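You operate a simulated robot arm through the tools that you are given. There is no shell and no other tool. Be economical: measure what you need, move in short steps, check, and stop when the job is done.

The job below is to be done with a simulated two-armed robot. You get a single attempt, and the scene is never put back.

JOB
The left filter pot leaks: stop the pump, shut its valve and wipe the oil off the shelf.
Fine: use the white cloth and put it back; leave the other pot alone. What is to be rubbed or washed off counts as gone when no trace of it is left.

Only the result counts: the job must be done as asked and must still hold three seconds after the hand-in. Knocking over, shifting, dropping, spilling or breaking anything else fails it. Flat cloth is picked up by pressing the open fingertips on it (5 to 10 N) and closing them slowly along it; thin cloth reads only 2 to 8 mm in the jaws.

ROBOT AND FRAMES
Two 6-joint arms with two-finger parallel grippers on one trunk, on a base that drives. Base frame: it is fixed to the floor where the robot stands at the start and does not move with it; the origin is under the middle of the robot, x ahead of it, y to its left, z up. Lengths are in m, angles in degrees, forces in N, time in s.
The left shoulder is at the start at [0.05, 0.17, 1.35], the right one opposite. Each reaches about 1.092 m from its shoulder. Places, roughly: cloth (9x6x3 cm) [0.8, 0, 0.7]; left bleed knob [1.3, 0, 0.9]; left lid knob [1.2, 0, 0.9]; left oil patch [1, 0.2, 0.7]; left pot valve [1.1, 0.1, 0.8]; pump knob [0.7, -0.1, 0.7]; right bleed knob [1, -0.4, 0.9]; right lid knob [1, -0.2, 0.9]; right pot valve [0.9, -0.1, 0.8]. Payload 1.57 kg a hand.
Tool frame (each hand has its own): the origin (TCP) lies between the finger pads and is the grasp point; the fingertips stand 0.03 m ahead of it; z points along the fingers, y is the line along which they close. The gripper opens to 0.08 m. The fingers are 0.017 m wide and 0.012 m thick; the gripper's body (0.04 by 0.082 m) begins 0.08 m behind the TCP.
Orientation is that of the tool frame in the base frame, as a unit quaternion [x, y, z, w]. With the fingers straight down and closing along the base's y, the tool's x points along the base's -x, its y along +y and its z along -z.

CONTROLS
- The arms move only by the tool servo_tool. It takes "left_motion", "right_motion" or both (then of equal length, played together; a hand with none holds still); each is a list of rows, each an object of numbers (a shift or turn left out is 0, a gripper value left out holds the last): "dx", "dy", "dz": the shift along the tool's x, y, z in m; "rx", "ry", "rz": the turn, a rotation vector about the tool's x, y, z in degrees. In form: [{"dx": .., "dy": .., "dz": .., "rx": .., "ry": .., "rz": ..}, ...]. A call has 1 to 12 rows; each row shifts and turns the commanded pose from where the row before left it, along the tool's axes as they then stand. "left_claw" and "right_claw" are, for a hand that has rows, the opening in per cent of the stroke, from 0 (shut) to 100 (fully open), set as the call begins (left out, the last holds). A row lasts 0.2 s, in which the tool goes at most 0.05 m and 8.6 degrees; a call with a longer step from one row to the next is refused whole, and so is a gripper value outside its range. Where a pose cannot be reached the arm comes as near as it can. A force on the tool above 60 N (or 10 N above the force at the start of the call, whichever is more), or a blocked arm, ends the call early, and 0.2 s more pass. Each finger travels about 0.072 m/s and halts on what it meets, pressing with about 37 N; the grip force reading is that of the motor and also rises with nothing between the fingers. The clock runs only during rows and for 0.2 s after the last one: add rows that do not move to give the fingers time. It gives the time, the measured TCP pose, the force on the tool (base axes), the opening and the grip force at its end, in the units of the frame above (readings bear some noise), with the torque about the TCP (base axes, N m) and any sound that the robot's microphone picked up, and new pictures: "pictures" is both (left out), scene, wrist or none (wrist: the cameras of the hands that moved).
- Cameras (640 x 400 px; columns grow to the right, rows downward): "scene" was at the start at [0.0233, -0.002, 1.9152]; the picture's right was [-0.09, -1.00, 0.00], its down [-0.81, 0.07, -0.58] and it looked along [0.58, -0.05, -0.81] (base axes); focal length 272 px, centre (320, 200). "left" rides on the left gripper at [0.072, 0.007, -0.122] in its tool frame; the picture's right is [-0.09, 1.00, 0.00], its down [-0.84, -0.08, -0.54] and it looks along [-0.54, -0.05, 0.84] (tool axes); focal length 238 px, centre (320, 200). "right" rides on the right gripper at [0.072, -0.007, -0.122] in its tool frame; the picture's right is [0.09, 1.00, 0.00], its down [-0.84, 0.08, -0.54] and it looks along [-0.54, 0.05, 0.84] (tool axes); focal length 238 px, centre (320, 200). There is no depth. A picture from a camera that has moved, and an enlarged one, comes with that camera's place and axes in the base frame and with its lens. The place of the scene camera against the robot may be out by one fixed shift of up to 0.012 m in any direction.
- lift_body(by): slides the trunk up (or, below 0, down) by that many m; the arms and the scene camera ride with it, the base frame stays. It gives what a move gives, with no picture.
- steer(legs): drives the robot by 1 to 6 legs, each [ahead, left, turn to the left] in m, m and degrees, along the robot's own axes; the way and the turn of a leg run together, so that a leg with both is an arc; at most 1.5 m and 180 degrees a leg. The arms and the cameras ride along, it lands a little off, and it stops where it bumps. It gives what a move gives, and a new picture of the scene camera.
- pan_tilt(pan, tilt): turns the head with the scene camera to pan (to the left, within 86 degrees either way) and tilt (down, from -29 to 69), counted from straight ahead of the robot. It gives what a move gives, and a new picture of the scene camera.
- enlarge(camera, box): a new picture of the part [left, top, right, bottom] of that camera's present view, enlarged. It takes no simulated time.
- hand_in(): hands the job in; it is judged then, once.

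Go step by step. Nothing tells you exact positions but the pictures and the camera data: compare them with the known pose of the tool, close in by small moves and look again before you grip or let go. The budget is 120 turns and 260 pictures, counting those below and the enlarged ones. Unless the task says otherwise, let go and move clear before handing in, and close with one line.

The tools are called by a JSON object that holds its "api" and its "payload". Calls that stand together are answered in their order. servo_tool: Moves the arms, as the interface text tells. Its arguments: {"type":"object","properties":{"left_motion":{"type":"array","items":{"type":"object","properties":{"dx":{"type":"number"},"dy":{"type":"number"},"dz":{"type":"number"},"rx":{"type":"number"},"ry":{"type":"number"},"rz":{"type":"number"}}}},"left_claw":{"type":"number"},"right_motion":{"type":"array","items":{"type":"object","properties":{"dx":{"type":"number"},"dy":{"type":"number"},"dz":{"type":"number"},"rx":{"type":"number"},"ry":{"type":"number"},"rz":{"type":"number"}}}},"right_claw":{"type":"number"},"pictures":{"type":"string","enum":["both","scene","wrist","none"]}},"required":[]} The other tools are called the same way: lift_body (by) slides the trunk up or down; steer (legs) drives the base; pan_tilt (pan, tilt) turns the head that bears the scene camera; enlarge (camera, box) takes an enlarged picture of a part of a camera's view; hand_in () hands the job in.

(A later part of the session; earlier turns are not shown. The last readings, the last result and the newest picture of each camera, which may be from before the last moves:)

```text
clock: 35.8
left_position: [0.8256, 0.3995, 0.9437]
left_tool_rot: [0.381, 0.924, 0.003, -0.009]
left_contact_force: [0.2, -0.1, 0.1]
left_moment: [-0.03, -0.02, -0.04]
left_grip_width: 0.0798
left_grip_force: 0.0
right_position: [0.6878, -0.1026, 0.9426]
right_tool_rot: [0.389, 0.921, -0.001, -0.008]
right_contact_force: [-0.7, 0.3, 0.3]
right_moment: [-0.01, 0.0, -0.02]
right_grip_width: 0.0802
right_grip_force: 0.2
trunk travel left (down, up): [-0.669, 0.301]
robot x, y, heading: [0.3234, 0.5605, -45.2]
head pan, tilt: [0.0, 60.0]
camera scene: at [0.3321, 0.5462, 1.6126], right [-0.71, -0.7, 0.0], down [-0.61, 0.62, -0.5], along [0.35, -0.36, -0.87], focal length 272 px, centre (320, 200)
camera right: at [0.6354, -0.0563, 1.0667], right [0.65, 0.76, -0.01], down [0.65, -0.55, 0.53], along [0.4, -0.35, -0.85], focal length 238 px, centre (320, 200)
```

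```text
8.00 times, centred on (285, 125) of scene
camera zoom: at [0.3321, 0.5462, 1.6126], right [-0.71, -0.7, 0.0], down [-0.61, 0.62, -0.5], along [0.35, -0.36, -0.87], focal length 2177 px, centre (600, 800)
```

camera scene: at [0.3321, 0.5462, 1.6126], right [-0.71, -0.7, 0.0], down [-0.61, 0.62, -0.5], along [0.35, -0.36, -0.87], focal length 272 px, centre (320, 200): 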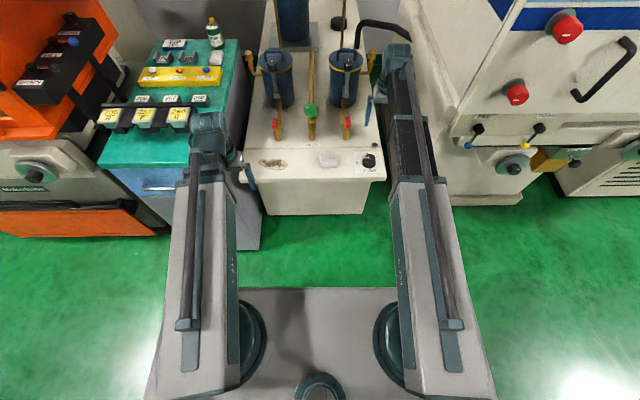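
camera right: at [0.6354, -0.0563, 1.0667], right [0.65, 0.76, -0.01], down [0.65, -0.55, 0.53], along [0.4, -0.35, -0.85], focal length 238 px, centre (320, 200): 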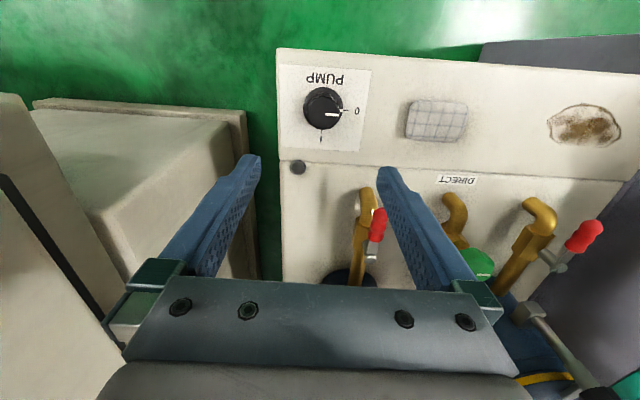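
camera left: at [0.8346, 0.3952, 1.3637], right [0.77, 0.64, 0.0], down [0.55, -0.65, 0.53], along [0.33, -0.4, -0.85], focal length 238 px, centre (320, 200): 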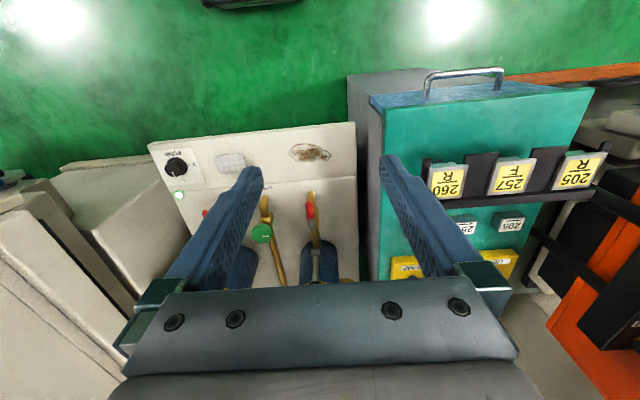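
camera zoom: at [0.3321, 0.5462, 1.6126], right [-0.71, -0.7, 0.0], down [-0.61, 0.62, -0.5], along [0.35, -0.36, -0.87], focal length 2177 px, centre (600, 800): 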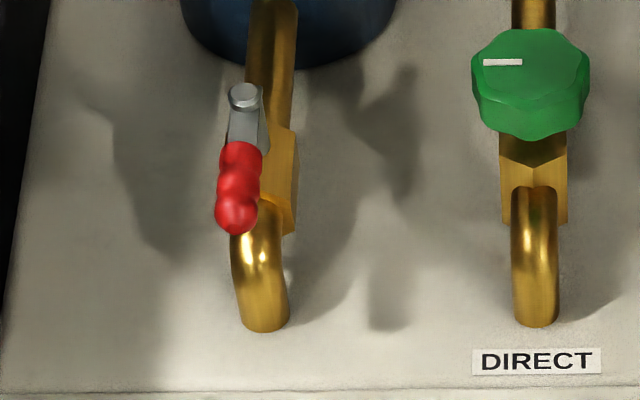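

The lever's stem is vertical at about R(0.911, 0.184, 0.806), with the red grip pointing toward me at R(0.851, 0.183, 0.80). Parallel to the pipe means open, so it needs a quarter turn in the horizontal plane. I'll pull the right hand back a bit and drive 0.10 m forward for comfortable reach.

{"api": "servo_tool", "payload": {"right_motion": [{"dx": 0.04}, {"dx": 0.04}, {"dx": 0.04}, {"dx": 0.04}, {}], "pictures": "none"}}

{"api": "steer", "payload": {"legs": [[0.1, 0, 0]]}}

```text
clock: 37.0
left_position: [0.8255, 0.4005, 0.9437]
left_tool_rot: [0.381, 0.924, 0.002, -0.01]
left_contact_force: [-0.1, 0.9, -0.1]
left_moment: [-0.02, 0.0, -0.01]
left_grip_width: 0.08
left_grip_force: 0.1
right_position: [0.5747, 0.0132, 0.9442]
right_tool_rot: [0.389, 0.921, -0.001, -0.009]
right_contact_force: [-0.4, 0.5, 0.1]
right_moment: [0.01, 0.02, -0.02]
right_grip_width: 0.08
right_grip_force: 0.0
right hand out of reach, approached as far as the arm can: row 2
trunk travel left (down, up): [-0.669, 0.301]
robot x, y, heading: [0.3245, 0.5608, -45.1]
head pan, tilt: [0.0, 60.0]
```

```text
clock: 38.1
left_position: [0.8968, 0.3305, 0.944]
left_tool_rot: [0.379, 0.925, 0.003, -0.01]
left_contact_force: [0.0, -0.2, -0.3]
left_moment: [0.02, -0.01, 0.03]
left_grip_width: 0.0798
left_grip_force: 0.1
right_position: [0.6488, -0.0558, 0.9432]
right_tool_rot: [0.387, 0.922, -0.001, -0.008]
right_contact_force: [-0.1, 0.2, 0.0]
right_moment: [-0.01, 0.01, -0.01]
right_grip_width: 0.0803
right_grip_force: 0.0
trunk travel left (down, up): [-0.669, 0.301]
robot x, y, heading: [0.3924, 0.4879, -45.1]
head pan, tilt: [0.0, 60.0]
camera scene: at [0.4033, 0.4748, 1.6125], right [-0.71, -0.71, 0.0], down [-0.61, 0.61, -0.5], along [0.35, -0.35, -0.87], focal length 272 px, centre (320, 200)
```

scene: 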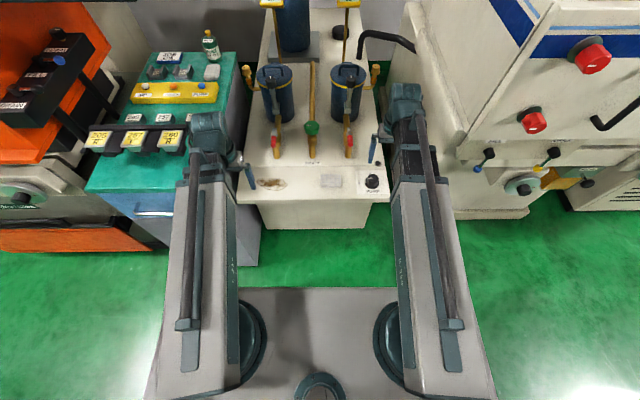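

Moving the left hand over toward the valve lever, staying high, then looking.

{"api": "servo_tool", "payload": {"left_motion": [{"dx": -0.035, "dy": -0.02}, {"dx": -0.035, "dy": -0.02}, {"dx": -0.035, "dy": -0.015}, {"dx": -0.035, "dy": -0.01}, {"dx": -0.03}, {"dx": -0.03}, {}], "pictures": "both"}}

{"api": "enlarge", "payload": {"camera": "left", "box": [160, 80, 480, 280]}}

```text
clock: 39.7
left_position: [0.9919, 0.1469, 0.9444]
left_tool_rot: [0.379, 0.925, 0.004, -0.01]
left_contact_force: [0.3, 0.5, -0.8]
left_moment: [-0.01, -0.01, -0.01]
left_grip_width: 0.0802
left_grip_force: 0.1
left hand out of reach, approached as far as the arm can: row 3
right_position: [0.6487, -0.0562, 0.9436]
right_tool_rot: [0.387, 0.922, 0.0, -0.007]
right_contact_force: [-0.4, -1.0, 0.0]
right_moment: [0.03, 0.02, -0.01]
right_grip_width: 0.0799
right_grip_force: 0.0
trunk travel left (down, up): [-0.669, 0.301]
robot x, y, heading: [0.3946, 0.4944, -44.8]
head pan, tilt: [0.0, 60.0]
camera scene: at [0.4024, 0.4757, 1.6126], right [-0.71, -0.71, 0.0], down [-0.61, 0.61, -0.5], along [0.35, -0.35, -0.87], focal length 272 px, centre (320, 200)
camera left: at [0.9475, 0.1989, 1.0676], right [0.77, 0.64, 0.0], down [0.55, -0.65, 0.53], along [0.34, -0.4, -0.85], focal length 238 px, centre (320, 200)
```

scene: 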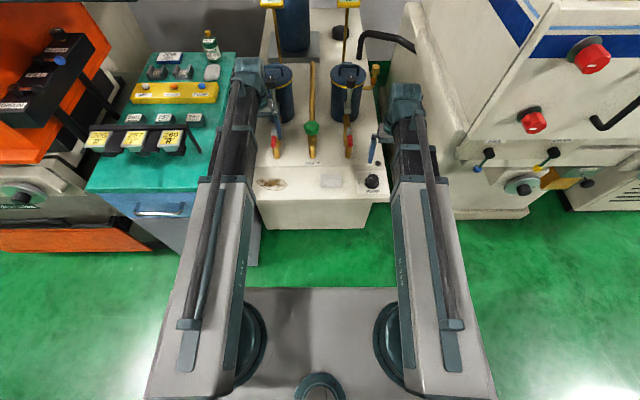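
left: 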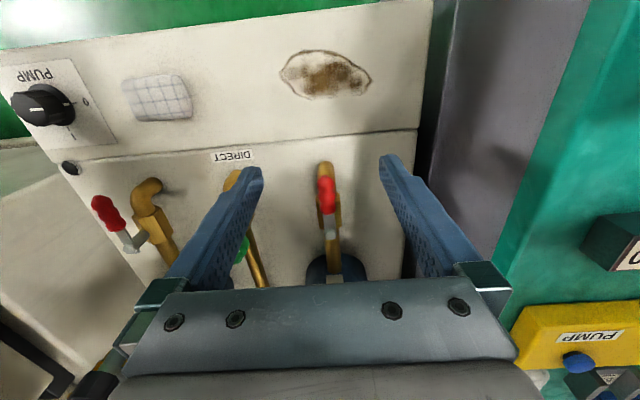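

```text
2.00 times, centred on (320, 180) of left
camera zoom: at [0.9475, 0.1989, 1.0676], right [0.77, 0.64, 0.0], down [0.55, -0.65, 0.53], along [0.34, -0.4, -0.85], focal length 477 px, centre (320, 240)
```

zoom: 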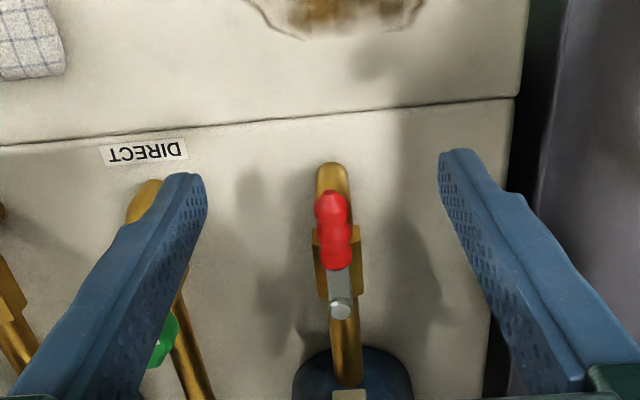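

Lever confirmed: stem at (1.098, 0.043), red grip centre at (1.054, 0.086, 0.80). Moving over it and partway down.

{"api": "servo_tool", "payload": {"left_motion": [{"dx": -0.03}, {"dx": -0.03}, {"dx": -0.027}, {}], "pictures": "none"}}

{"api": "lift_body", "payload": {"by": -0.08}}

{"api": "enlarge", "payload": {"camera": "left", "box": [160, 40, 480, 240]}}

{"api": "enlarge", "payload": {"camera": "scene", "box": [200, 20, 400, 145]}}

```text
clock: 40.7
left_position: [1.0538, 0.0854, 0.943]
left_tool_rot: [0.38, 0.925, 0.002, -0.009]
left_contact_force: [0.4, -0.6, -0.1]
left_moment: [-0.02, 0.05, -0.01]
left_grip_width: 0.0801
left_grip_force: 0.1
left hand out of reach, approached as far as the arm can: row 3
right_position: [0.6479, -0.0547, 0.9439]
right_tool_rot: [0.387, 0.922, -0.001, -0.007]
right_contact_force: [0.1, -0.6, -0.5]
right_moment: [0.0, -0.04, 0.02]
right_grip_width: 0.0799
right_grip_force: 0.1
trunk travel left (down, up): [-0.669, 0.301]
robot x, y, heading: [0.3926, 0.4906, -45.1]
head pan, tilt: [0.0, 60.0]
```

```text
clock: 41.9
left_position: [1.0546, 0.0852, 0.863]
left_tool_rot: [0.38, 0.925, 0.002, -0.009]
left_contact_force: [0.0, -0.1, -0.2]
left_moment: [0.03, 0.0, -0.02]
left_grip_width: 0.0801
left_grip_force: 0.1
right_position: [0.6472, -0.0565, 0.8632]
right_tool_rot: [0.388, 0.922, -0.001, -0.007]
right_contact_force: [-0.2, 0.5, 0.9]
right_moment: [0.0, 0.02, 0.0]
right_grip_width: 0.08
right_grip_force: 0.0
trunk travel left (down, up): [-0.589, 0.381]
robot x, y, heading: [0.3925, 0.489, -45.0]
head pan, tilt: [0.0, 60.0]
```

```text
2.00 times, centred on (320, 140) of left
camera zoom: at [1.0096, 0.1377, 0.9877], right [0.77, 0.64, 0.0], down [0.55, -0.65, 0.53], along [0.34, -0.4, -0.85], focal length 477 px, centre (320, 320)
```

zoom: 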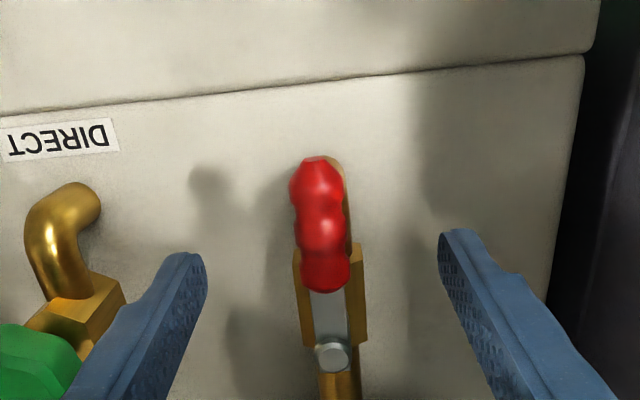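

```text
3.20 times, centred on (300, 82) of scene
camera zoom: at [0.4023, 0.4758, 1.5326], right [-0.71, -0.71, 0.0], down [-0.61, 0.61, -0.5], along [0.35, -0.35, -0.87], focal length 871 px, centre (384, 576)
```

zoom: 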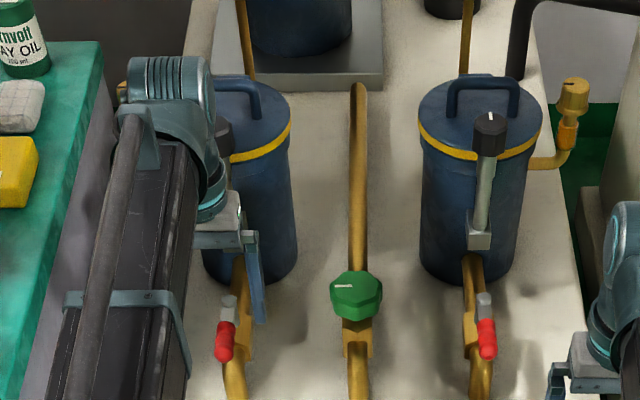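

Aligned on the lever grip; lowering to straddle it and closing.

{"api": "lift_body", "payload": {"by": -0.048}}

{"api": "servo_tool", "payload": {"left_claw": 0, "left_motion": [{}, {}, {}, {}, {}], "pictures": "both"}}

```text
clock: 42.8
left_position: [1.0545, 0.0854, 0.8159]
left_tool_rot: [0.379, 0.925, 0.003, -0.009]
left_contact_force: [0.6, 0.2, -1.0]
left_moment: [-0.02, 0.02, -0.01]
left_grip_width: 0.0802
left_grip_force: 0.0
right_position: [0.647, -0.0564, 0.8143]
right_tool_rot: [0.388, 0.922, 0.0, -0.008]
right_contact_force: [0.6, 0.7, 0.1]
right_moment: [-0.01, 0.01, -0.02]
right_grip_width: 0.0798
right_grip_force: 0.1
trunk travel left (down, up): [-0.541, 0.429]
robot x, y, heading: [0.3939, 0.4885, -44.8]
head pan, tilt: [0.0, 60.0]
```

```text
clock: 44.0
left_position: [1.0549, 0.0845, 0.8155]
left_tool_rot: [0.379, 0.925, 0.003, -0.008]
left_contact_force: [1.2, 0.5, 0.8]
left_moment: [0.05, 0.0, 0.05]
left_grip_width: 0.0214
left_grip_force: 34.4
right_position: [0.649, -0.0556, 0.8161]
right_tool_rot: [0.386, 0.922, 0.0, -0.008]
right_contact_force: [0.0, 0.0, -0.4]
right_moment: [-0.02, 0.02, -0.01]
right_grip_width: 0.08
right_grip_force: 0.0
trunk travel left (down, up): [-0.541, 0.429]
robot x, y, heading: [0.3901, 0.4922, -45.0]
head pan, tilt: [0.0, 60.0]
camera scene: at [0.4025, 0.4757, 1.4846], right [-0.71, -0.71, 0.0], down [-0.61, 0.61, -0.5], along [0.35, -0.35, -0.87], focal length 272 px, centre (320, 200)
camera left: at [1.0098, 0.1378, 0.9396], right [0.77, 0.64, 0.0], down [0.55, -0.65, 0.53], along [0.34, -0.4, -0.85], focal length 238 px, centre (320, 200)
```

scene: 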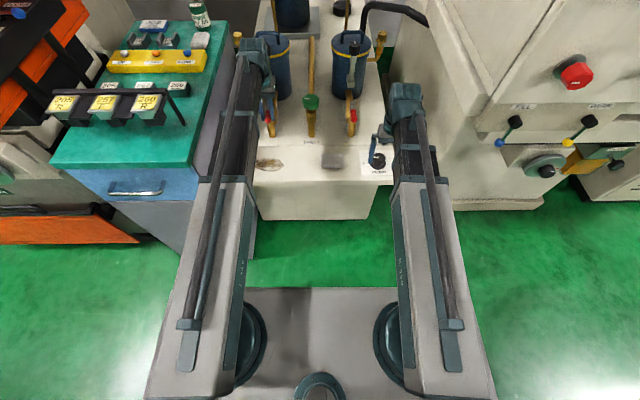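
left: 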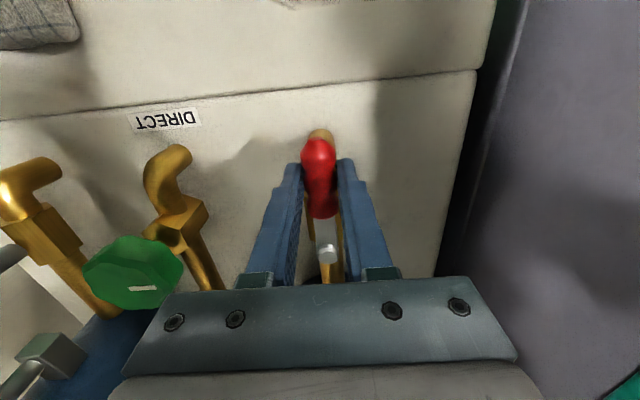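

Gripped the lever (21 mm). Trying a turn to the left (clockwise from above) around the stem, in small steps watching the force.

{"api": "servo_tool", "payload": {"left_motion": [{"dx": -0.0003, "dy": 0.0054, "rz": 5}, {"dx": -0.0003, "dy": 0.0054, "rz": 5}, {"dx": -0.0003, "dy": 0.0054, "rz": 5}, {}], "pictures": "wrist"}}

```text
clock: 45.0
left_position: [1.0674, 0.0953, 0.8161]
left_tool_rot: [0.498, 0.867, 0.001, -0.01]
left_contact_force: [3.4, 1.1, 1.7]
left_moment: [0.26, 0.09, 0.36]
left_grip_width: 0.0212
left_grip_force: 34.6
right_position: [0.6488, -0.0554, 0.816]
right_tool_rot: [0.386, 0.923, 0.0, -0.007]
right_contact_force: [0.7, 0.4, 0.2]
right_moment: [0.01, 0.02, 0.0]
right_grip_width: 0.0802
right_grip_force: 0.0
trunk travel left (down, up): [-0.541, 0.429]
robot x, y, heading: [0.3883, 0.4874, -44.9]
head pan, tilt: [0.0, 60.0]
camera left: at [1.0388, 0.1582, 0.9395], right [0.91, 0.42, -0.01], down [0.36, -0.77, 0.53], along [0.22, -0.48, -0.85], focal length 238 px, centre (320, 200)
```

left: 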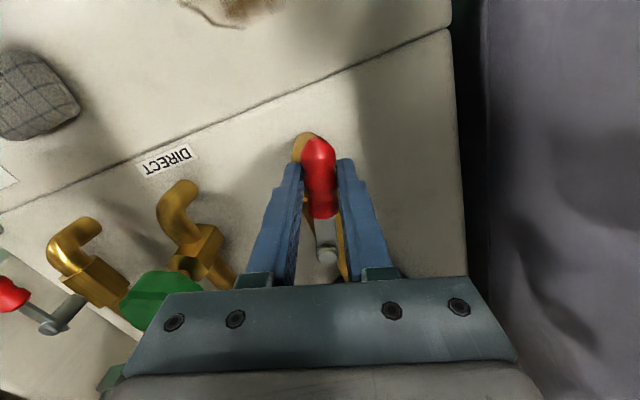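

The lever follows with little force. Continuing to 90°.

{"api": "servo_tool", "payload": {"left_motion": [{"dx": -0.0006, "dy": 0.0086, "rz": 8}, {"dx": -0.0006, "dy": 0.0086, "rz": 8}, {"dx": -0.0006, "dy": 0.0086, "rz": 8}, {"dx": -0.0006, "dy": 0.0086, "rz": 8}, {"dx": -0.0006, "dy": 0.0086, "rz": 8}, {"dx": -0.0006, "dy": 0.0086, "rz": 8}, {"dx": -0.0006, "dy": 0.0086, "rz": 8}, {}], "pictures": "both"}}

```text
clock: 46.8
left_position: [1.1263, 0.0968, 0.8154]
left_tool_rot: [0.846, 0.532, -0.003, -0.009]
left_contact_force: [9.6, 2.4, 3.2]
left_moment: [0.59, -0.36, 0.5]
left_grip_width: 0.0214
left_grip_force: 34.2
right_position: [0.6492, -0.0555, 0.8157]
right_tool_rot: [0.386, 0.922, 0.0, -0.008]
right_contact_force: [-0.3, 0.2, -0.5]
right_moment: [0.0, 0.04, 0.02]
right_grip_width: 0.0799
right_grip_force: 0.0
trunk travel left (down, up): [-0.541, 0.429]
robot x, y, heading: [0.3952, 0.4922, -45.0]
head pan, tilt: [0.0, 60.0]
camera scene: at [0.4029, 0.476, 1.4846], right [-0.71, -0.71, 0.0], down [-0.61, 0.61, -0.5], along [0.35, -0.35, -0.87], focal length 272 px, centre (320, 200)
camera left: at [1.1661, 0.1571, 0.9382], right [0.86, -0.51, -0.02], down [-0.42, -0.73, 0.54], along [-0.29, -0.46, -0.84], focal length 238 px, centre (320, 200)
```

scene: 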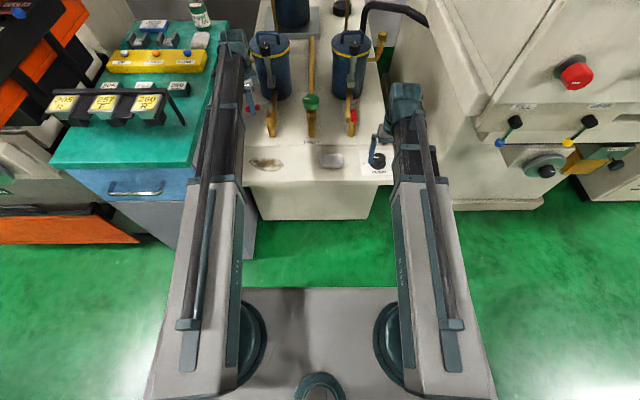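
left: 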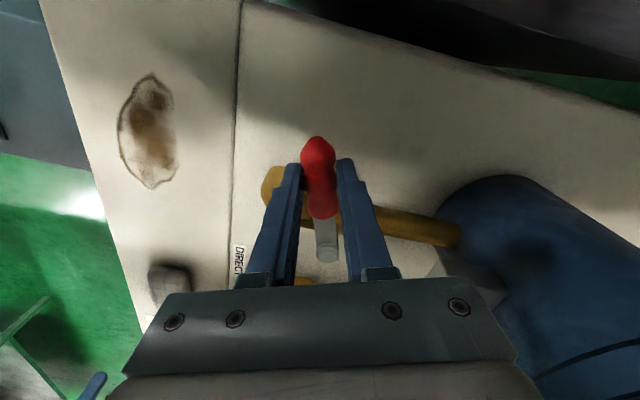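

{"api": "servo_tool", "payload": {"left_motion": [{"dx": -0.0004, "dy": 0.007, "rz": 6.5}, {"dx": -0.0004, "dy": 0.007, "rz": 6.5}, {"dx": -0.0004, "dy": 0.007, "rz": 6.5}, {}, {}], "pictures": "both"}}

```text
clock: 48.0
left_position: [1.1445, 0.0848, 0.8155]
left_tool_rot: [0.925, 0.381, -0.005, -0.009]
left_contact_force: [15.7, -0.3, 8.2]
left_moment: [0.16, -0.42, 0.73]
left_grip_width: 0.0216
left_grip_force: 34.3
right_position: [0.6497, -0.0562, 0.8162]
right_tool_rot: [0.387, 0.922, 0.0, -0.008]
right_contact_force: [0.2, 0.2, 0.9]
right_moment: [-0.02, -0.01, -0.01]
right_grip_width: 0.0801
right_grip_force: 0.1
trunk travel left (down, up): [-0.541, 0.429]
robot x, y, heading: [0.391, 0.4892, -45.0]
head pan, tilt: [0.0, 60.0]
camera scene: at [0.4032, 0.476, 1.4846], right [-0.71, -0.71, 0.0], down [-0.61, 0.61, -0.5], along [0.35, -0.35, -0.87], focal length 272 px, centre (320, 200)
camera left: at [1.2008, 0.1298, 0.9377], right [0.64, -0.77, -0.02], down [-0.64, -0.54, 0.55], along [-0.43, -0.34, -0.84], focal length 238 px, centre (320, 200)
```

scene: 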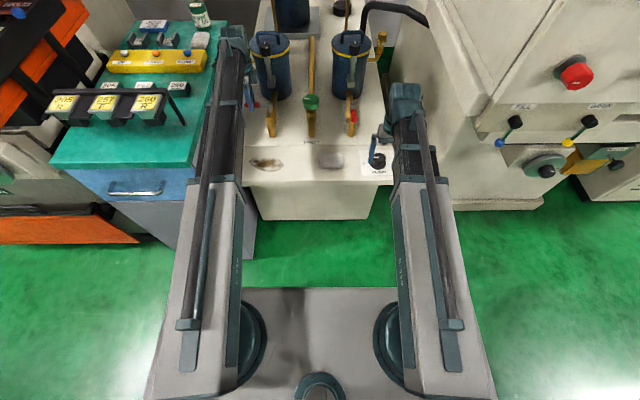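
left: 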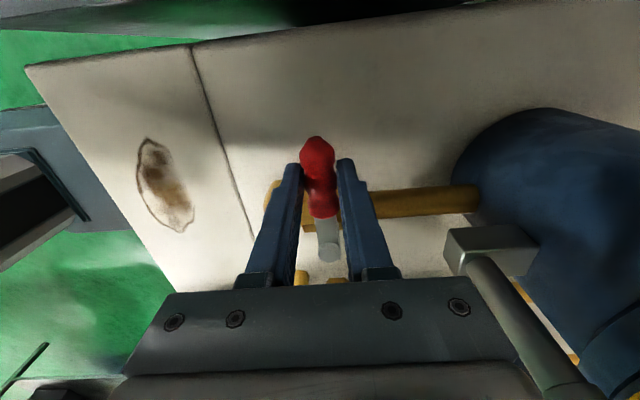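

{"api": "servo_tool", "payload": {"left_motion": [{"dx": -0.0002, "dy": 0.0043, "rz": 4}, {"dx": -0.0002, "dy": 0.0043, "rz": 4}, {}, {}], "pictures": "wrist"}}

```text
clock: 49.0
left_position: [1.1444, 0.0832, 0.8168]
left_tool_rot: [0.948, 0.317, -0.01, -0.014]
left_contact_force: [-29.6, 39.5, -21.3]
left_moment: [0.47, 0.47, 0.66]
left_grip_width: 0.0241
left_grip_force: 36.3
right_position: [0.647, -0.0541, 0.816]
right_tool_rot: [0.387, 0.922, -0.001, -0.007]
right_contact_force: [0.3, 0.7, -0.2]
right_moment: [0.03, -0.03, 0.02]
right_grip_width: 0.08
right_grip_force: 0.1
trunk travel left (down, up): [-0.541, 0.429]
robot x, y, heading: [0.3952, 0.4925, -45.0]
head pan, tilt: [0.0, 60.0]
camera left: at [1.2083, 0.1179, 0.9382], right [0.52, -0.85, -0.03], down [-0.7, -0.45, 0.55], along [-0.48, -0.27, -0.83], focal length 238 px, centre (320, 200)
```

left: 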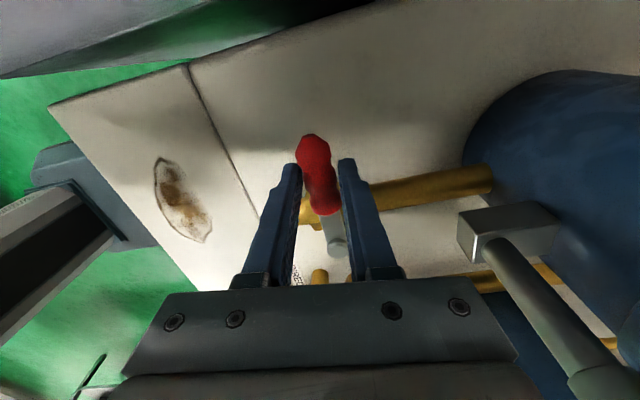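

The stop is reached, so the valve is shut. I'll relieve the strain by reversing the last bit, open, and rise.

{"api": "servo_tool", "payload": {"left_motion": [{"dx": 0.0002, "dy": -0.0043, "rz": -4}, {"dx": 0.0002, "dy": -0.0033, "rz": -4}, {}], "pictures": "none"}}

{"api": "servo_tool", "payload": {"left_claw": 100, "left_motion": [{}, {}, {}, {}], "pictures": "wrist"}}

{"api": "lift_body", "payload": {"by": 0.13}}

{"api": "enlarge", "payload": {"camera": "left", "box": [160, 80, 480, 280]}}

```text
clock: 49.8
left_position: [1.1433, 0.0855, 0.8177]
left_tool_rot: [0.924, 0.382, -0.005, -0.008]
left_contact_force: [-5.5, 16.1, 7.4]
left_moment: [0.43, 0.27, 0.57]
left_grip_width: 0.0213
left_grip_force: 35.0
right_position: [0.6473, -0.0542, 0.8173]
right_tool_rot: [0.387, 0.922, -0.001, -0.008]
right_contact_force: [-0.6, 0.6, 0.4]
right_moment: [0.0, -0.02, -0.02]
right_grip_width: 0.0804
right_grip_force: 0.1
trunk travel left (down, up): [-0.541, 0.429]
robot x, y, heading: [0.3938, 0.4911, -45.4]
head pan, tilt: [0.0, 60.0]
```

```text
clock: 50.8
left_position: [1.1423, 0.0839, 0.8158]
left_tool_rot: [0.924, 0.382, -0.005, -0.009]
left_contact_force: [0.2, -0.7, -0.5]
left_moment: [0.0, -0.01, 0.02]
left_grip_width: 0.08
left_grip_force: 0.0
right_position: [0.6489, -0.056, 0.8163]
right_tool_rot: [0.388, 0.922, 0.0, -0.008]
right_contact_force: [0.2, 0.6, -0.9]
right_moment: [-0.05, 0.01, 0.0]
right_grip_width: 0.0801
right_grip_force: 0.1
trunk travel left (down, up): [-0.541, 0.429]
robot x, y, heading: [0.3937, 0.491, -45.1]
head pan, tilt: [0.0, 60.0]
camera left: at [1.2007, 0.1276, 0.9379], right [0.64, -0.77, -0.02], down [-0.64, -0.54, 0.55], along [-0.43, -0.34, -0.84], focal length 238 px, centre (320, 200)
```

left: 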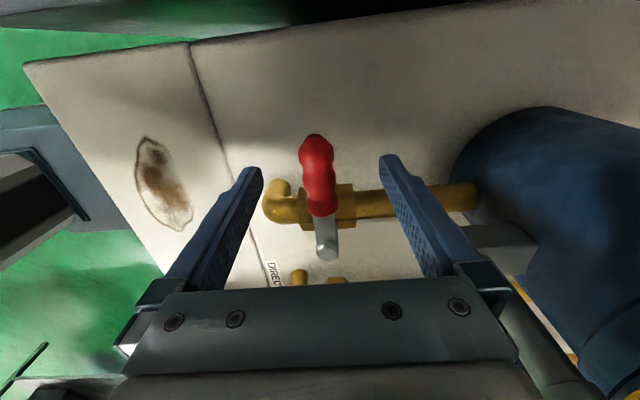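

```text
clock: 52.4
left_position: [1.1431, 0.085, 0.9471]
left_tool_rot: [0.924, 0.382, -0.004, -0.008]
left_contact_force: [0.1, 0.3, -1.0]
left_moment: [0.01, 0.02, 0.0]
left_grip_width: 0.08
left_grip_force: 0.0
right_position: [0.6481, -0.0558, 0.9456]
right_tool_rot: [0.387, 0.922, -0.001, -0.007]
right_contact_force: [-0.5, -0.4, -0.1]
right_moment: [0.0, -0.01, -0.01]
right_grip_width: 0.0802
right_grip_force: 0.1
trunk travel left (down, up): [-0.671, 0.299]
robot x, y, heading: [0.3938, 0.4873, -45.0]
head pan, tilt: [0.0, 60.0]
```

```text
2.00 times, centred on (320, 180) of left
camera zoom: at [1.2008, 0.1276, 1.0678], right [0.64, -0.77, -0.02], down [-0.64, -0.54, 0.55], along [-0.43, -0.33, -0.84], focal length 477 px, centre (320, 240)
```

zoom: 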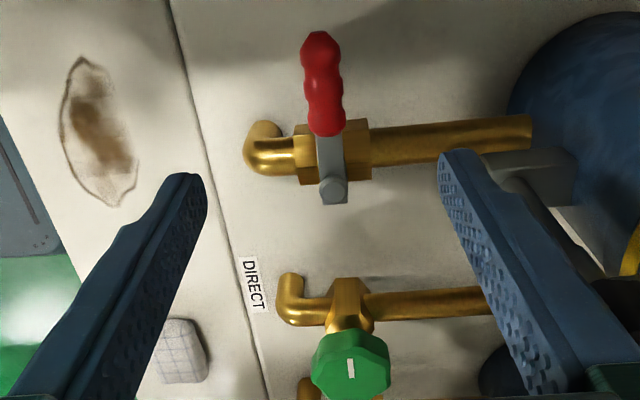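

The valve is shut (lever across the pipe). Next: cloth at about (0.812, 0.014), long side along the bench. My left hand now closes along the depth direction, which suits its 6 cm side. I'll retract the right hand off the shelf and move the left above the cloth.

{"api": "servo_tool", "payload": {"left_motion": [{"dy": -0.0366}, {"dy": -0.0366}, {"dy": -0.0366}, {"dy": -0.0366}, {"dy": -0.0366}, {"dx": -0.04}, {"dx": -0.04}, {"dx": -0.04}, {"dx": -0.04}, {"dx": -0.04}, {"dx": -0.04}, {"dx": -0.04}], "right_motion": [{"dx": 0.03, "dy": -0.01}, {"dx": 0.03, "dy": -0.01}, {"dx": 0.03, "dy": -0.01}, {}, {}, {}, {}, {}, {}, {}, {}, {}], "pictures": "both"}}

{"api": "enlarge", "payload": {"camera": "left", "box": [160, 80, 480, 280]}}

```text
clock: 55.0
left_position: [0.8119, 0.0129, 0.9454]
left_tool_rot: [0.924, 0.381, -0.005, -0.008]
left_contact_force: [-1.3, -0.1, 0.0]
left_moment: [-0.02, -0.03, 0.05]
left_grip_width: 0.0801
left_grip_force: 0.1
left hand out of reach, approached as far as the arm can: row 6
right_position: [0.5625, -0.0125, 0.9468]
right_tool_rot: [0.387, 0.922, -0.001, -0.008]
right_contact_force: [0.0, 0.6, -0.7]
right_moment: [0.02, -0.02, -0.01]
right_grip_width: 0.0802
right_grip_force: 0.1
right hand out of reach, approached as far as the arm can: row 3
trunk travel left (down, up): [-0.671, 0.299]
robot x, y, heading: [0.3913, 0.4935, -44.8]
head pan, tilt: [0.0, 60.0]
camera scene: at [0.4022, 0.4754, 1.6146], right [-0.71, -0.71, 0.0], down [-0.61, 0.61, -0.5], along [0.35, -0.35, -0.87], focal length 272 px, centre (320, 200)
camera right: at [0.51, 0.0331, 1.0687], right [0.65, 0.76, -0.01], down [0.65, -0.55, 0.53], along [0.4, -0.35, -0.85], focal length 238 px, centre (320, 200)
camera left: at [0.8704, 0.0564, 1.0679], right [0.64, -0.77, -0.02], down [-0.64, -0.54, 0.55], along [-0.43, -0.34, -0.84], focal length 238 px, centre (320, 200)
```

scene: 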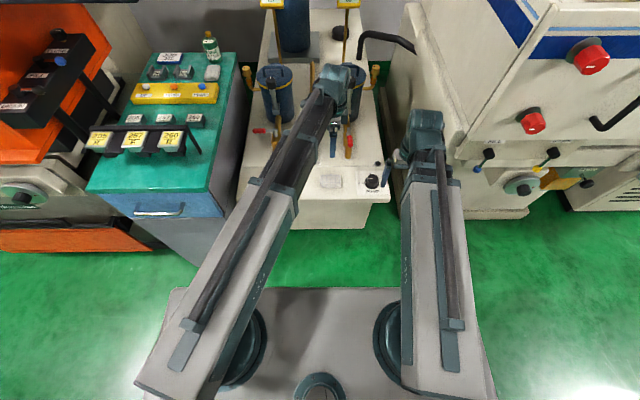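
right: 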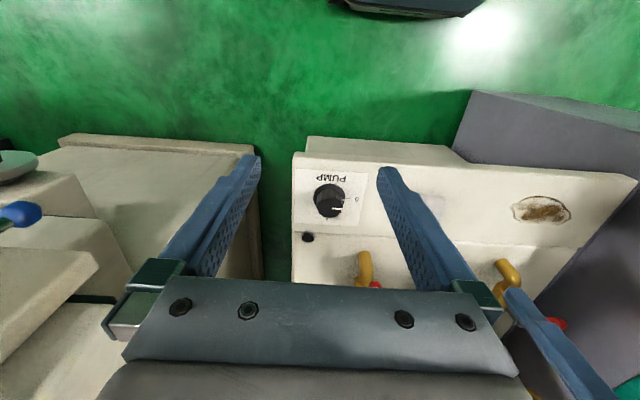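
left: 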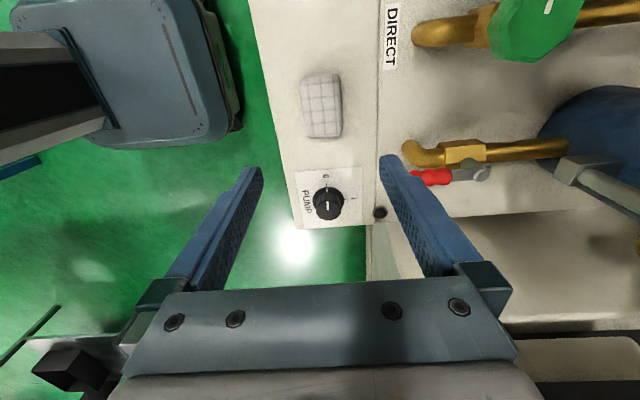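

```text
2.00 times, centred on (320, 180) of left
camera zoom: at [0.8704, 0.0564, 1.0679], right [0.64, -0.77, -0.02], down [-0.64, -0.54, 0.55], along [-0.43, -0.34, -0.84], focal length 477 px, centre (320, 240)
```

zoom: 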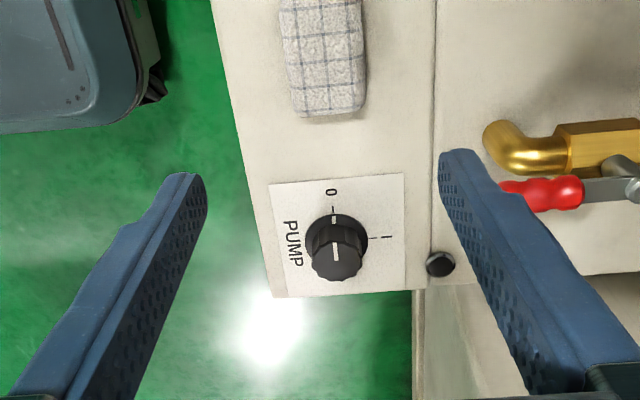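

The left hand is right over the cloth and aligned with it. Lowering in two steps.

{"api": "lift_body", "payload": {"by": -0.16}}

{"api": "enlarge", "payload": {"camera": "left", "box": [160, 0, 480, 200]}}

{"api": "enlarge", "payload": {"camera": "scene", "box": [220, 40, 440, 180]}}

```text
clock: 56.8
left_position: [0.813, 0.0129, 0.7858]
left_tool_rot: [0.924, 0.382, -0.004, -0.008]
left_contact_force: [0.4, -0.5, 0.2]
left_moment: [-0.03, -0.01, 0.0]
left_grip_width: 0.0801
left_grip_force: 0.0
right_position: [0.563, -0.0144, 0.7865]
right_tool_rot: [0.386, 0.922, -0.001, -0.008]
right_contact_force: [-0.5, -0.3, 0.0]
right_moment: [0.01, -0.01, 0.02]
right_grip_width: 0.0801
right_grip_force: 0.1
trunk travel left (down, up): [-0.511, 0.459]
robot x, y, heading: [0.3963, 0.49, -45.1]
head pan, tilt: [0.0, 60.0]
```

```text
2.00 times, centred on (320, 100) of left
camera zoom: at [0.8706, 0.0569, 0.908], right [0.64, -0.77, -0.02], down [-0.64, -0.54, 0.55], along [-0.43, -0.34, -0.84], focal length 477 px, centre (320, 400)
```

zoom: 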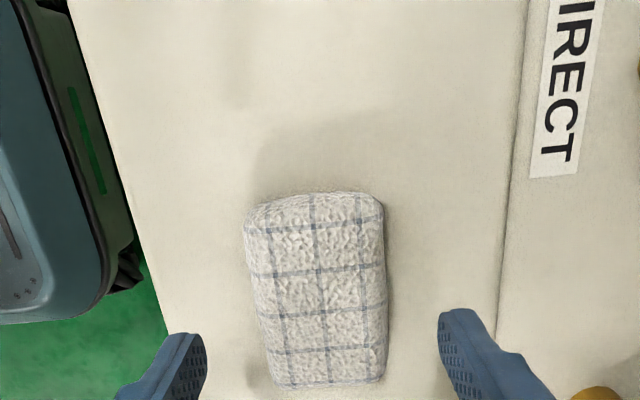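

```text
2.86 times, centred on (330, 110) of scene
camera zoom: at [0.4023, 0.4757, 1.4546], right [-0.71, -0.71, 0.0], down [-0.61, 0.61, -0.5], along [0.35, -0.35, -0.87], focal length 777 px, centre (291, 457)
```

zoom: 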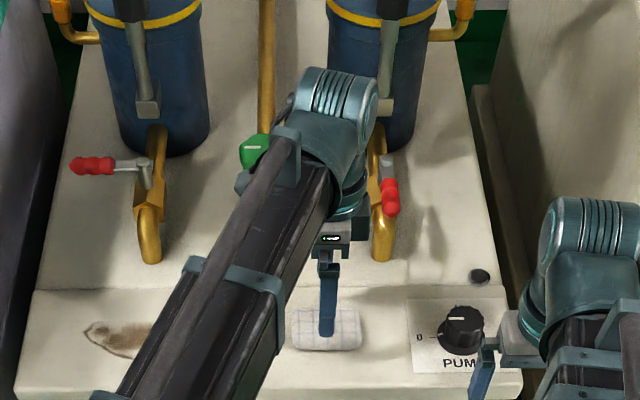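

{"api": "lift_body", "payload": {"by": -0.046}}

{"api": "enlarge", "payload": {"camera": "left", "box": [160, 0, 480, 200]}}

{"api": "enlarge", "payload": {"camera": "scene", "box": [270, 60, 430, 180]}}

```text
clock: 57.7
left_position: [0.8126, 0.0139, 0.7394]
left_tool_rot: [0.924, 0.381, -0.005, -0.009]
left_contact_force: [-0.6, -0.1, 0.2]
left_moment: [0.03, -0.02, 0.01]
left_grip_width: 0.0802
left_grip_force: 0.0
right_position: [0.564, -0.0132, 0.7394]
right_tool_rot: [0.387, 0.922, 0.0, -0.008]
right_contact_force: [-0.2, -0.4, -0.4]
right_moment: [0.01, -0.03, -0.01]
right_grip_width: 0.0801
right_grip_force: 0.0
trunk travel left (down, up): [-0.465, 0.505]
robot x, y, heading: [0.3929, 0.4865, -45.0]
head pan, tilt: [0.0, 60.0]
```

```text
2.00 times, centred on (320, 100) of left
camera zoom: at [0.8706, 0.0569, 0.862], right [0.64, -0.77, -0.02], down [-0.64, -0.54, 0.55], along [-0.43, -0.34, -0.84], focal length 477 px, centre (320, 400)
```

zoom: 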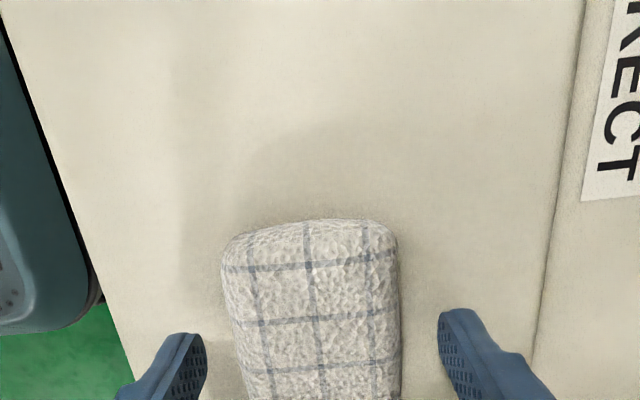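

```text
3.33 times, centred on (350, 120) of scene
camera zoom: at [0.4023, 0.4757, 1.4086], right [-0.71, -0.71, 0.0], down [-0.61, 0.61, -0.5], along [0.35, -0.35, -0.87], focal length 907 px, centre (220, 467)
```

zoom: 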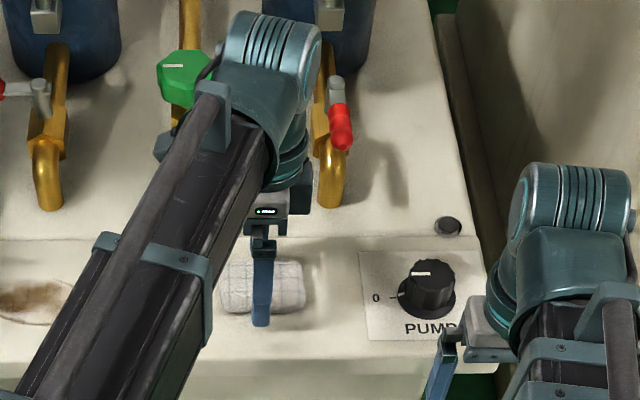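

{"api": "servo_tool", "payload": {"left_claw": 0, "left_motion": [{}, {}, {}, {}, {}, {}], "pictures": "both"}}

```text
clock: 59.1
left_position: [0.813, 0.0143, 0.7395]
left_tool_rot: [0.924, 0.382, -0.004, -0.008]
left_contact_force: [0.7, -0.7, 2.2]
left_moment: [-0.06, -0.06, 0.06]
left_grip_width: 0.0568
left_grip_force: 36.9
right_position: [0.5627, -0.0125, 0.7404]
right_tool_rot: [0.387, 0.922, -0.001, -0.008]
right_contact_force: [-0.5, -1.3, 0.1]
right_moment: [-0.01, -0.02, 0.01]
right_grip_width: 0.08
right_grip_force: 0.0
trunk travel left (down, up): [-0.465, 0.505]
robot x, y, heading: [0.3921, 0.4904, -44.8]
head pan, tilt: [0.0, 60.0]
camera scene: at [0.4023, 0.4757, 1.4086], right [-0.71, -0.71, 0.0], down [-0.61, 0.61, -0.5], along [0.35, -0.35, -0.87], focal length 272 px, centre (320, 200)
camera left: at [0.8706, 0.0569, 0.862], right [0.64, -0.77, -0.02], down [-0.64, -0.54, 0.55], along [-0.43, -0.34, -0.84], focal length 238 px, centre (320, 200)
```

scene: 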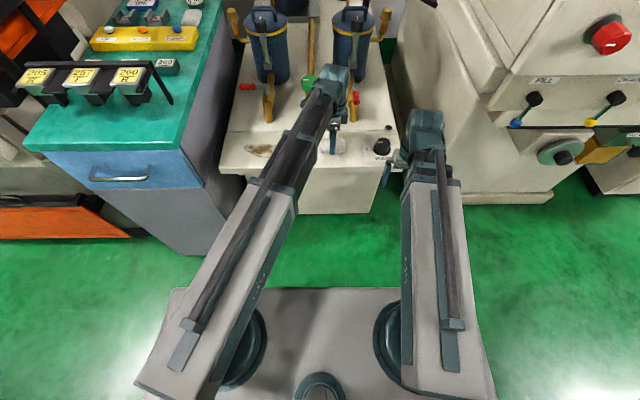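
left: 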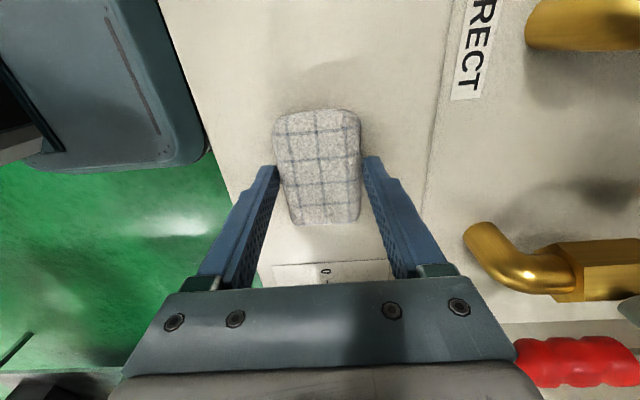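

The cloth is held firmly (57 mm). Lifting it and carrying it ~0.23 m left, over the oil patch at about (0.972, 0.183).

{"api": "lift_body", "payload": {"by": 0.05}}

{"api": "servo_tool", "payload": {"left_motion": [{"dx": 0.03}, {"dx": 0.035}, {"dx": 0.035}, {"dx": 0.035}, {"dx": 0.035}, {"dx": 0.03}, {}], "pictures": "both"}}

{"api": "enlarge", "payload": {"camera": "left", "box": [160, 0, 480, 200]}}

```text
clock: 60.0
left_position: [0.8126, 0.0126, 0.7901]
left_tool_rot: [0.924, 0.382, -0.005, -0.009]
left_contact_force: [-0.3, 0.5, 0.8]
left_moment: [0.0, 0.02, 0.0]
left_grip_width: 0.0
left_grip_force: 21.2
right_position: [0.5636, -0.0124, 0.7907]
right_tool_rot: [0.387, 0.922, -0.001, -0.007]
right_contact_force: [1.3, 0.6, 0.5]
right_moment: [-0.01, -0.01, -0.02]
right_grip_width: 0.0799
right_grip_force: 0.1
trunk travel left (down, up): [-0.515, 0.455]
robot x, y, heading: [0.3966, 0.4917, -45.2]
head pan, tilt: [0.0, 60.0]
```

```text
clock: 61.6
left_position: [0.9551, 0.1541, 0.7895]
left_tool_rot: [0.924, 0.382, -0.005, -0.009]
left_contact_force: [-0.2, 1.1, 0.2]
left_moment: [0.0, 0.01, 0.0]
left_grip_width: 0.0003
left_grip_force: 21.4
right_position: [0.5633, -0.0134, 0.7891]
right_tool_rot: [0.387, 0.922, 0.0, -0.007]
right_contact_force: [-0.2, -0.1, 0.1]
right_moment: [-0.02, -0.03, -0.01]
right_grip_width: 0.0802
right_grip_force: 0.1
trunk travel left (down, up): [-0.515, 0.455]
robot x, y, heading: [0.3933, 0.49, -44.9]
head pan, tilt: [0.0, 60.0]
camera scene: at [0.4025, 0.4758, 1.4586], right [-0.71, -0.71, 0.0], down [-0.61, 0.61, -0.5], along [0.35, -0.35, -0.87], focal length 272 px, centre (320, 200)
camera left: at [1.0127, 0.1974, 0.9119], right [0.64, -0.77, -0.02], down [-0.64, -0.54, 0.55], along [-0.43, -0.34, -0.84], focal length 238 px, centre (320, 200)
```

scene: 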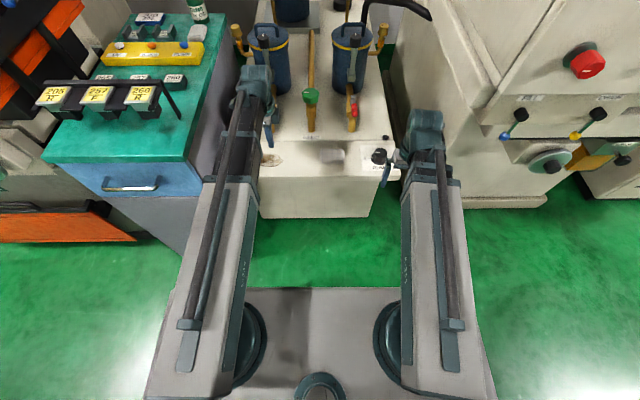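
left: 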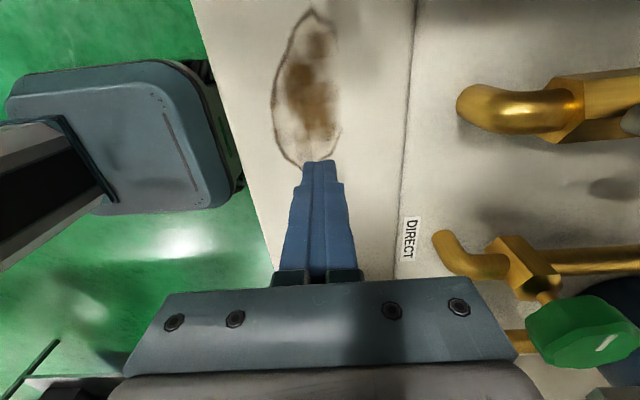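

```text
2.00 times, centred on (320, 100) of left
camera zoom: at [1.0127, 0.1974, 0.9119], right [0.64, -0.77, -0.02], down [-0.64, -0.54, 0.55], along [-0.43, -0.34, -0.84], focal length 477 px, centre (320, 400)
```

zoom: 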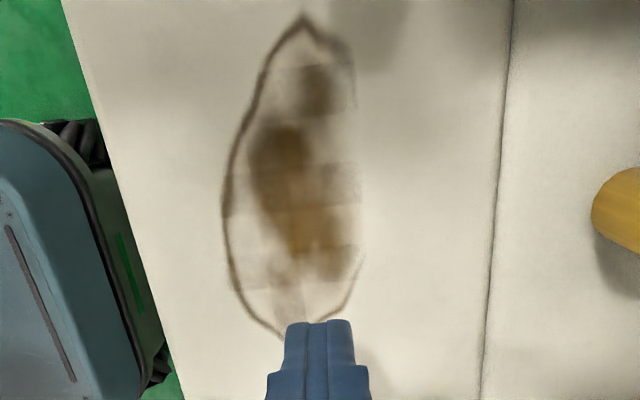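

The cloth slipped out during the lift, so I must grip lower. Returning above the cloth to look.

{"api": "servo_tool", "payload": {"left_claw": 100, "left_motion": [{"dx": -0.03}, {"dx": -0.035}, {"dx": -0.035}, {"dx": -0.035}, {"dx": -0.035}, {"dx": -0.03}, {}], "pictures": "both"}}

{"api": "enlarge", "payload": {"camera": "left", "box": [160, 0, 480, 200]}}

{"api": "enlarge", "payload": {"camera": "scene", "box": [270, 80, 430, 200]}}

```text
clock: 63.2
left_position: [0.8131, 0.0159, 0.7898]
left_tool_rot: [0.924, 0.381, -0.005, -0.008]
left_contact_force: [-0.9, -1.0, 0.2]
left_moment: [0.0, -0.05, 0.0]
left_grip_width: 0.0801
left_grip_force: 0.0
right_position: [0.5623, -0.0133, 0.7913]
right_tool_rot: [0.387, 0.922, 0.0, -0.008]
right_contact_force: [0.2, 0.0, 0.7]
right_moment: [0.0, 0.0, 0.0]
right_grip_width: 0.0802
right_grip_force: 0.1
trunk travel left (down, up): [-0.515, 0.455]
robot x, y, heading: [0.3881, 0.4904, -45.0]
head pan, tilt: [0.0, 60.0]
camera scene: at [0.4023, 0.4756, 1.4586], right [-0.71, -0.71, 0.0], down [-0.61, 0.61, -0.5], along [0.35, -0.35, -0.87], focal length 272 px, centre (320, 200)
camera left: at [0.8708, 0.0595, 0.9119], right [0.64, -0.77, -0.02], down [-0.64, -0.54, 0.55], along [-0.43, -0.34, -0.84], focal length 238 px, centre (320, 200)
```

scene: 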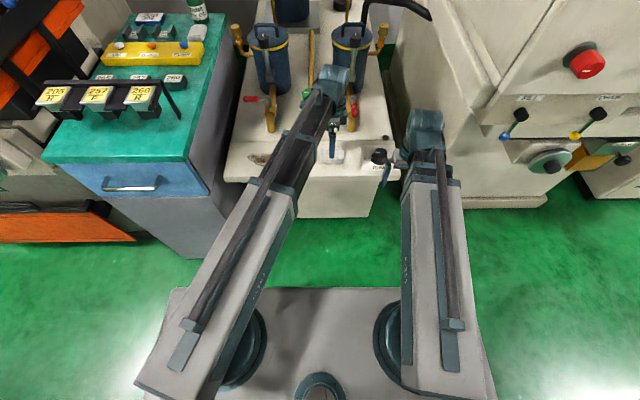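
left: 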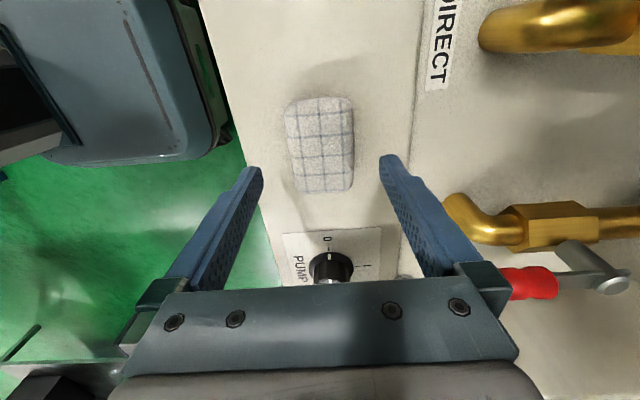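

```text
2.00 times, centred on (320, 100) of left
camera zoom: at [0.8708, 0.0595, 0.9119], right [0.64, -0.77, -0.02], down [-0.64, -0.54, 0.55], along [-0.43, -0.34, -0.84], focal length 477 px, centre (320, 400)
```

zoom: 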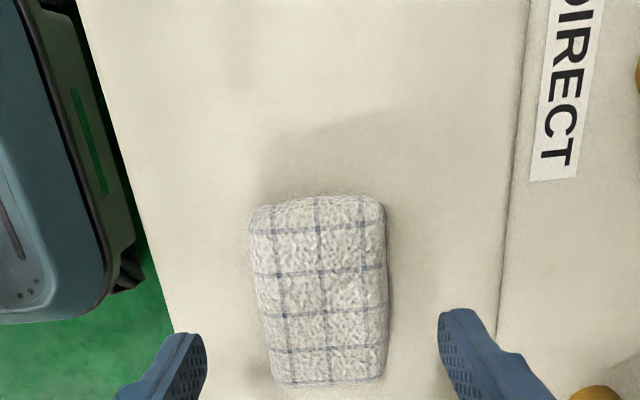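

```text
3.33 times, centred on (350, 140) of scene
camera zoom: at [0.4023, 0.4756, 1.4586], right [-0.71, -0.71, 0.0], down [-0.61, 0.61, -0.5], along [0.35, -0.35, -0.87], focal length 907 px, centre (220, 400)
```

zoom: 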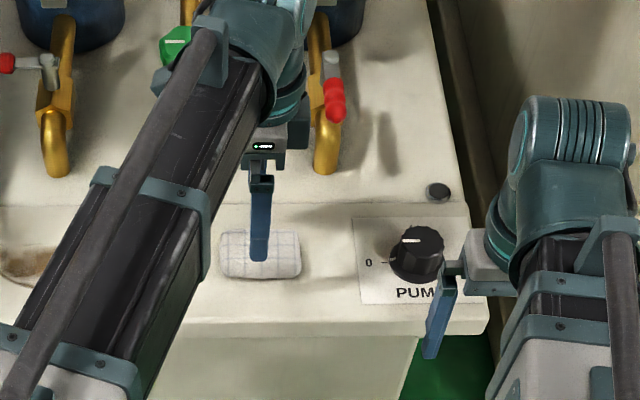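

The cloth hasn't moved. Going down lower this time, so the tips nearly touch the shelf.

{"api": "lift_body", "payload": {"by": -0.055}}

{"api": "lift_body", "payload": {"by": -0.003}}

```text
clock: 64.1
left_position: [0.8133, 0.018, 0.7351]
left_tool_rot: [0.924, 0.383, -0.004, -0.009]
left_contact_force: [0.0, -0.7, -0.3]
left_moment: [0.0, 0.01, 0.0]
left_grip_width: 0.0801
left_grip_force: 0.0
right_position: [0.5627, -0.0128, 0.7345]
right_tool_rot: [0.386, 0.922, -0.001, -0.008]
right_contact_force: [-0.2, -0.9, -0.4]
right_moment: [0.03, 0.03, -0.03]
right_grip_width: 0.0798
right_grip_force: 0.0
trunk travel left (down, up): [-0.46, 0.51]
robot x, y, heading: [0.3932, 0.4925, -45.2]
head pan, tilt: [0.0, 60.0]
```

```text
clock: 64.7
left_position: [0.8132, 0.016, 0.7315]
left_tool_rot: [0.924, 0.381, -0.005, -0.008]
left_contact_force: [-0.1, 0.0, -0.2]
left_moment: [-0.01, -0.01, 0.0]
left_grip_width: 0.0799
left_grip_force: 0.0
right_position: [0.5628, -0.0127, 0.7325]
right_tool_rot: [0.387, 0.922, 0.0, -0.008]
right_contact_force: [0.0, -0.3, 0.4]
right_moment: [0.02, 0.0, 0.0]
right_grip_width: 0.0798
right_grip_force: 0.1
trunk travel left (down, up): [-0.457, 0.513]
robot x, y, heading: [0.3969, 0.4924, -45.2]
head pan, tilt: [0.0, 60.0]
```

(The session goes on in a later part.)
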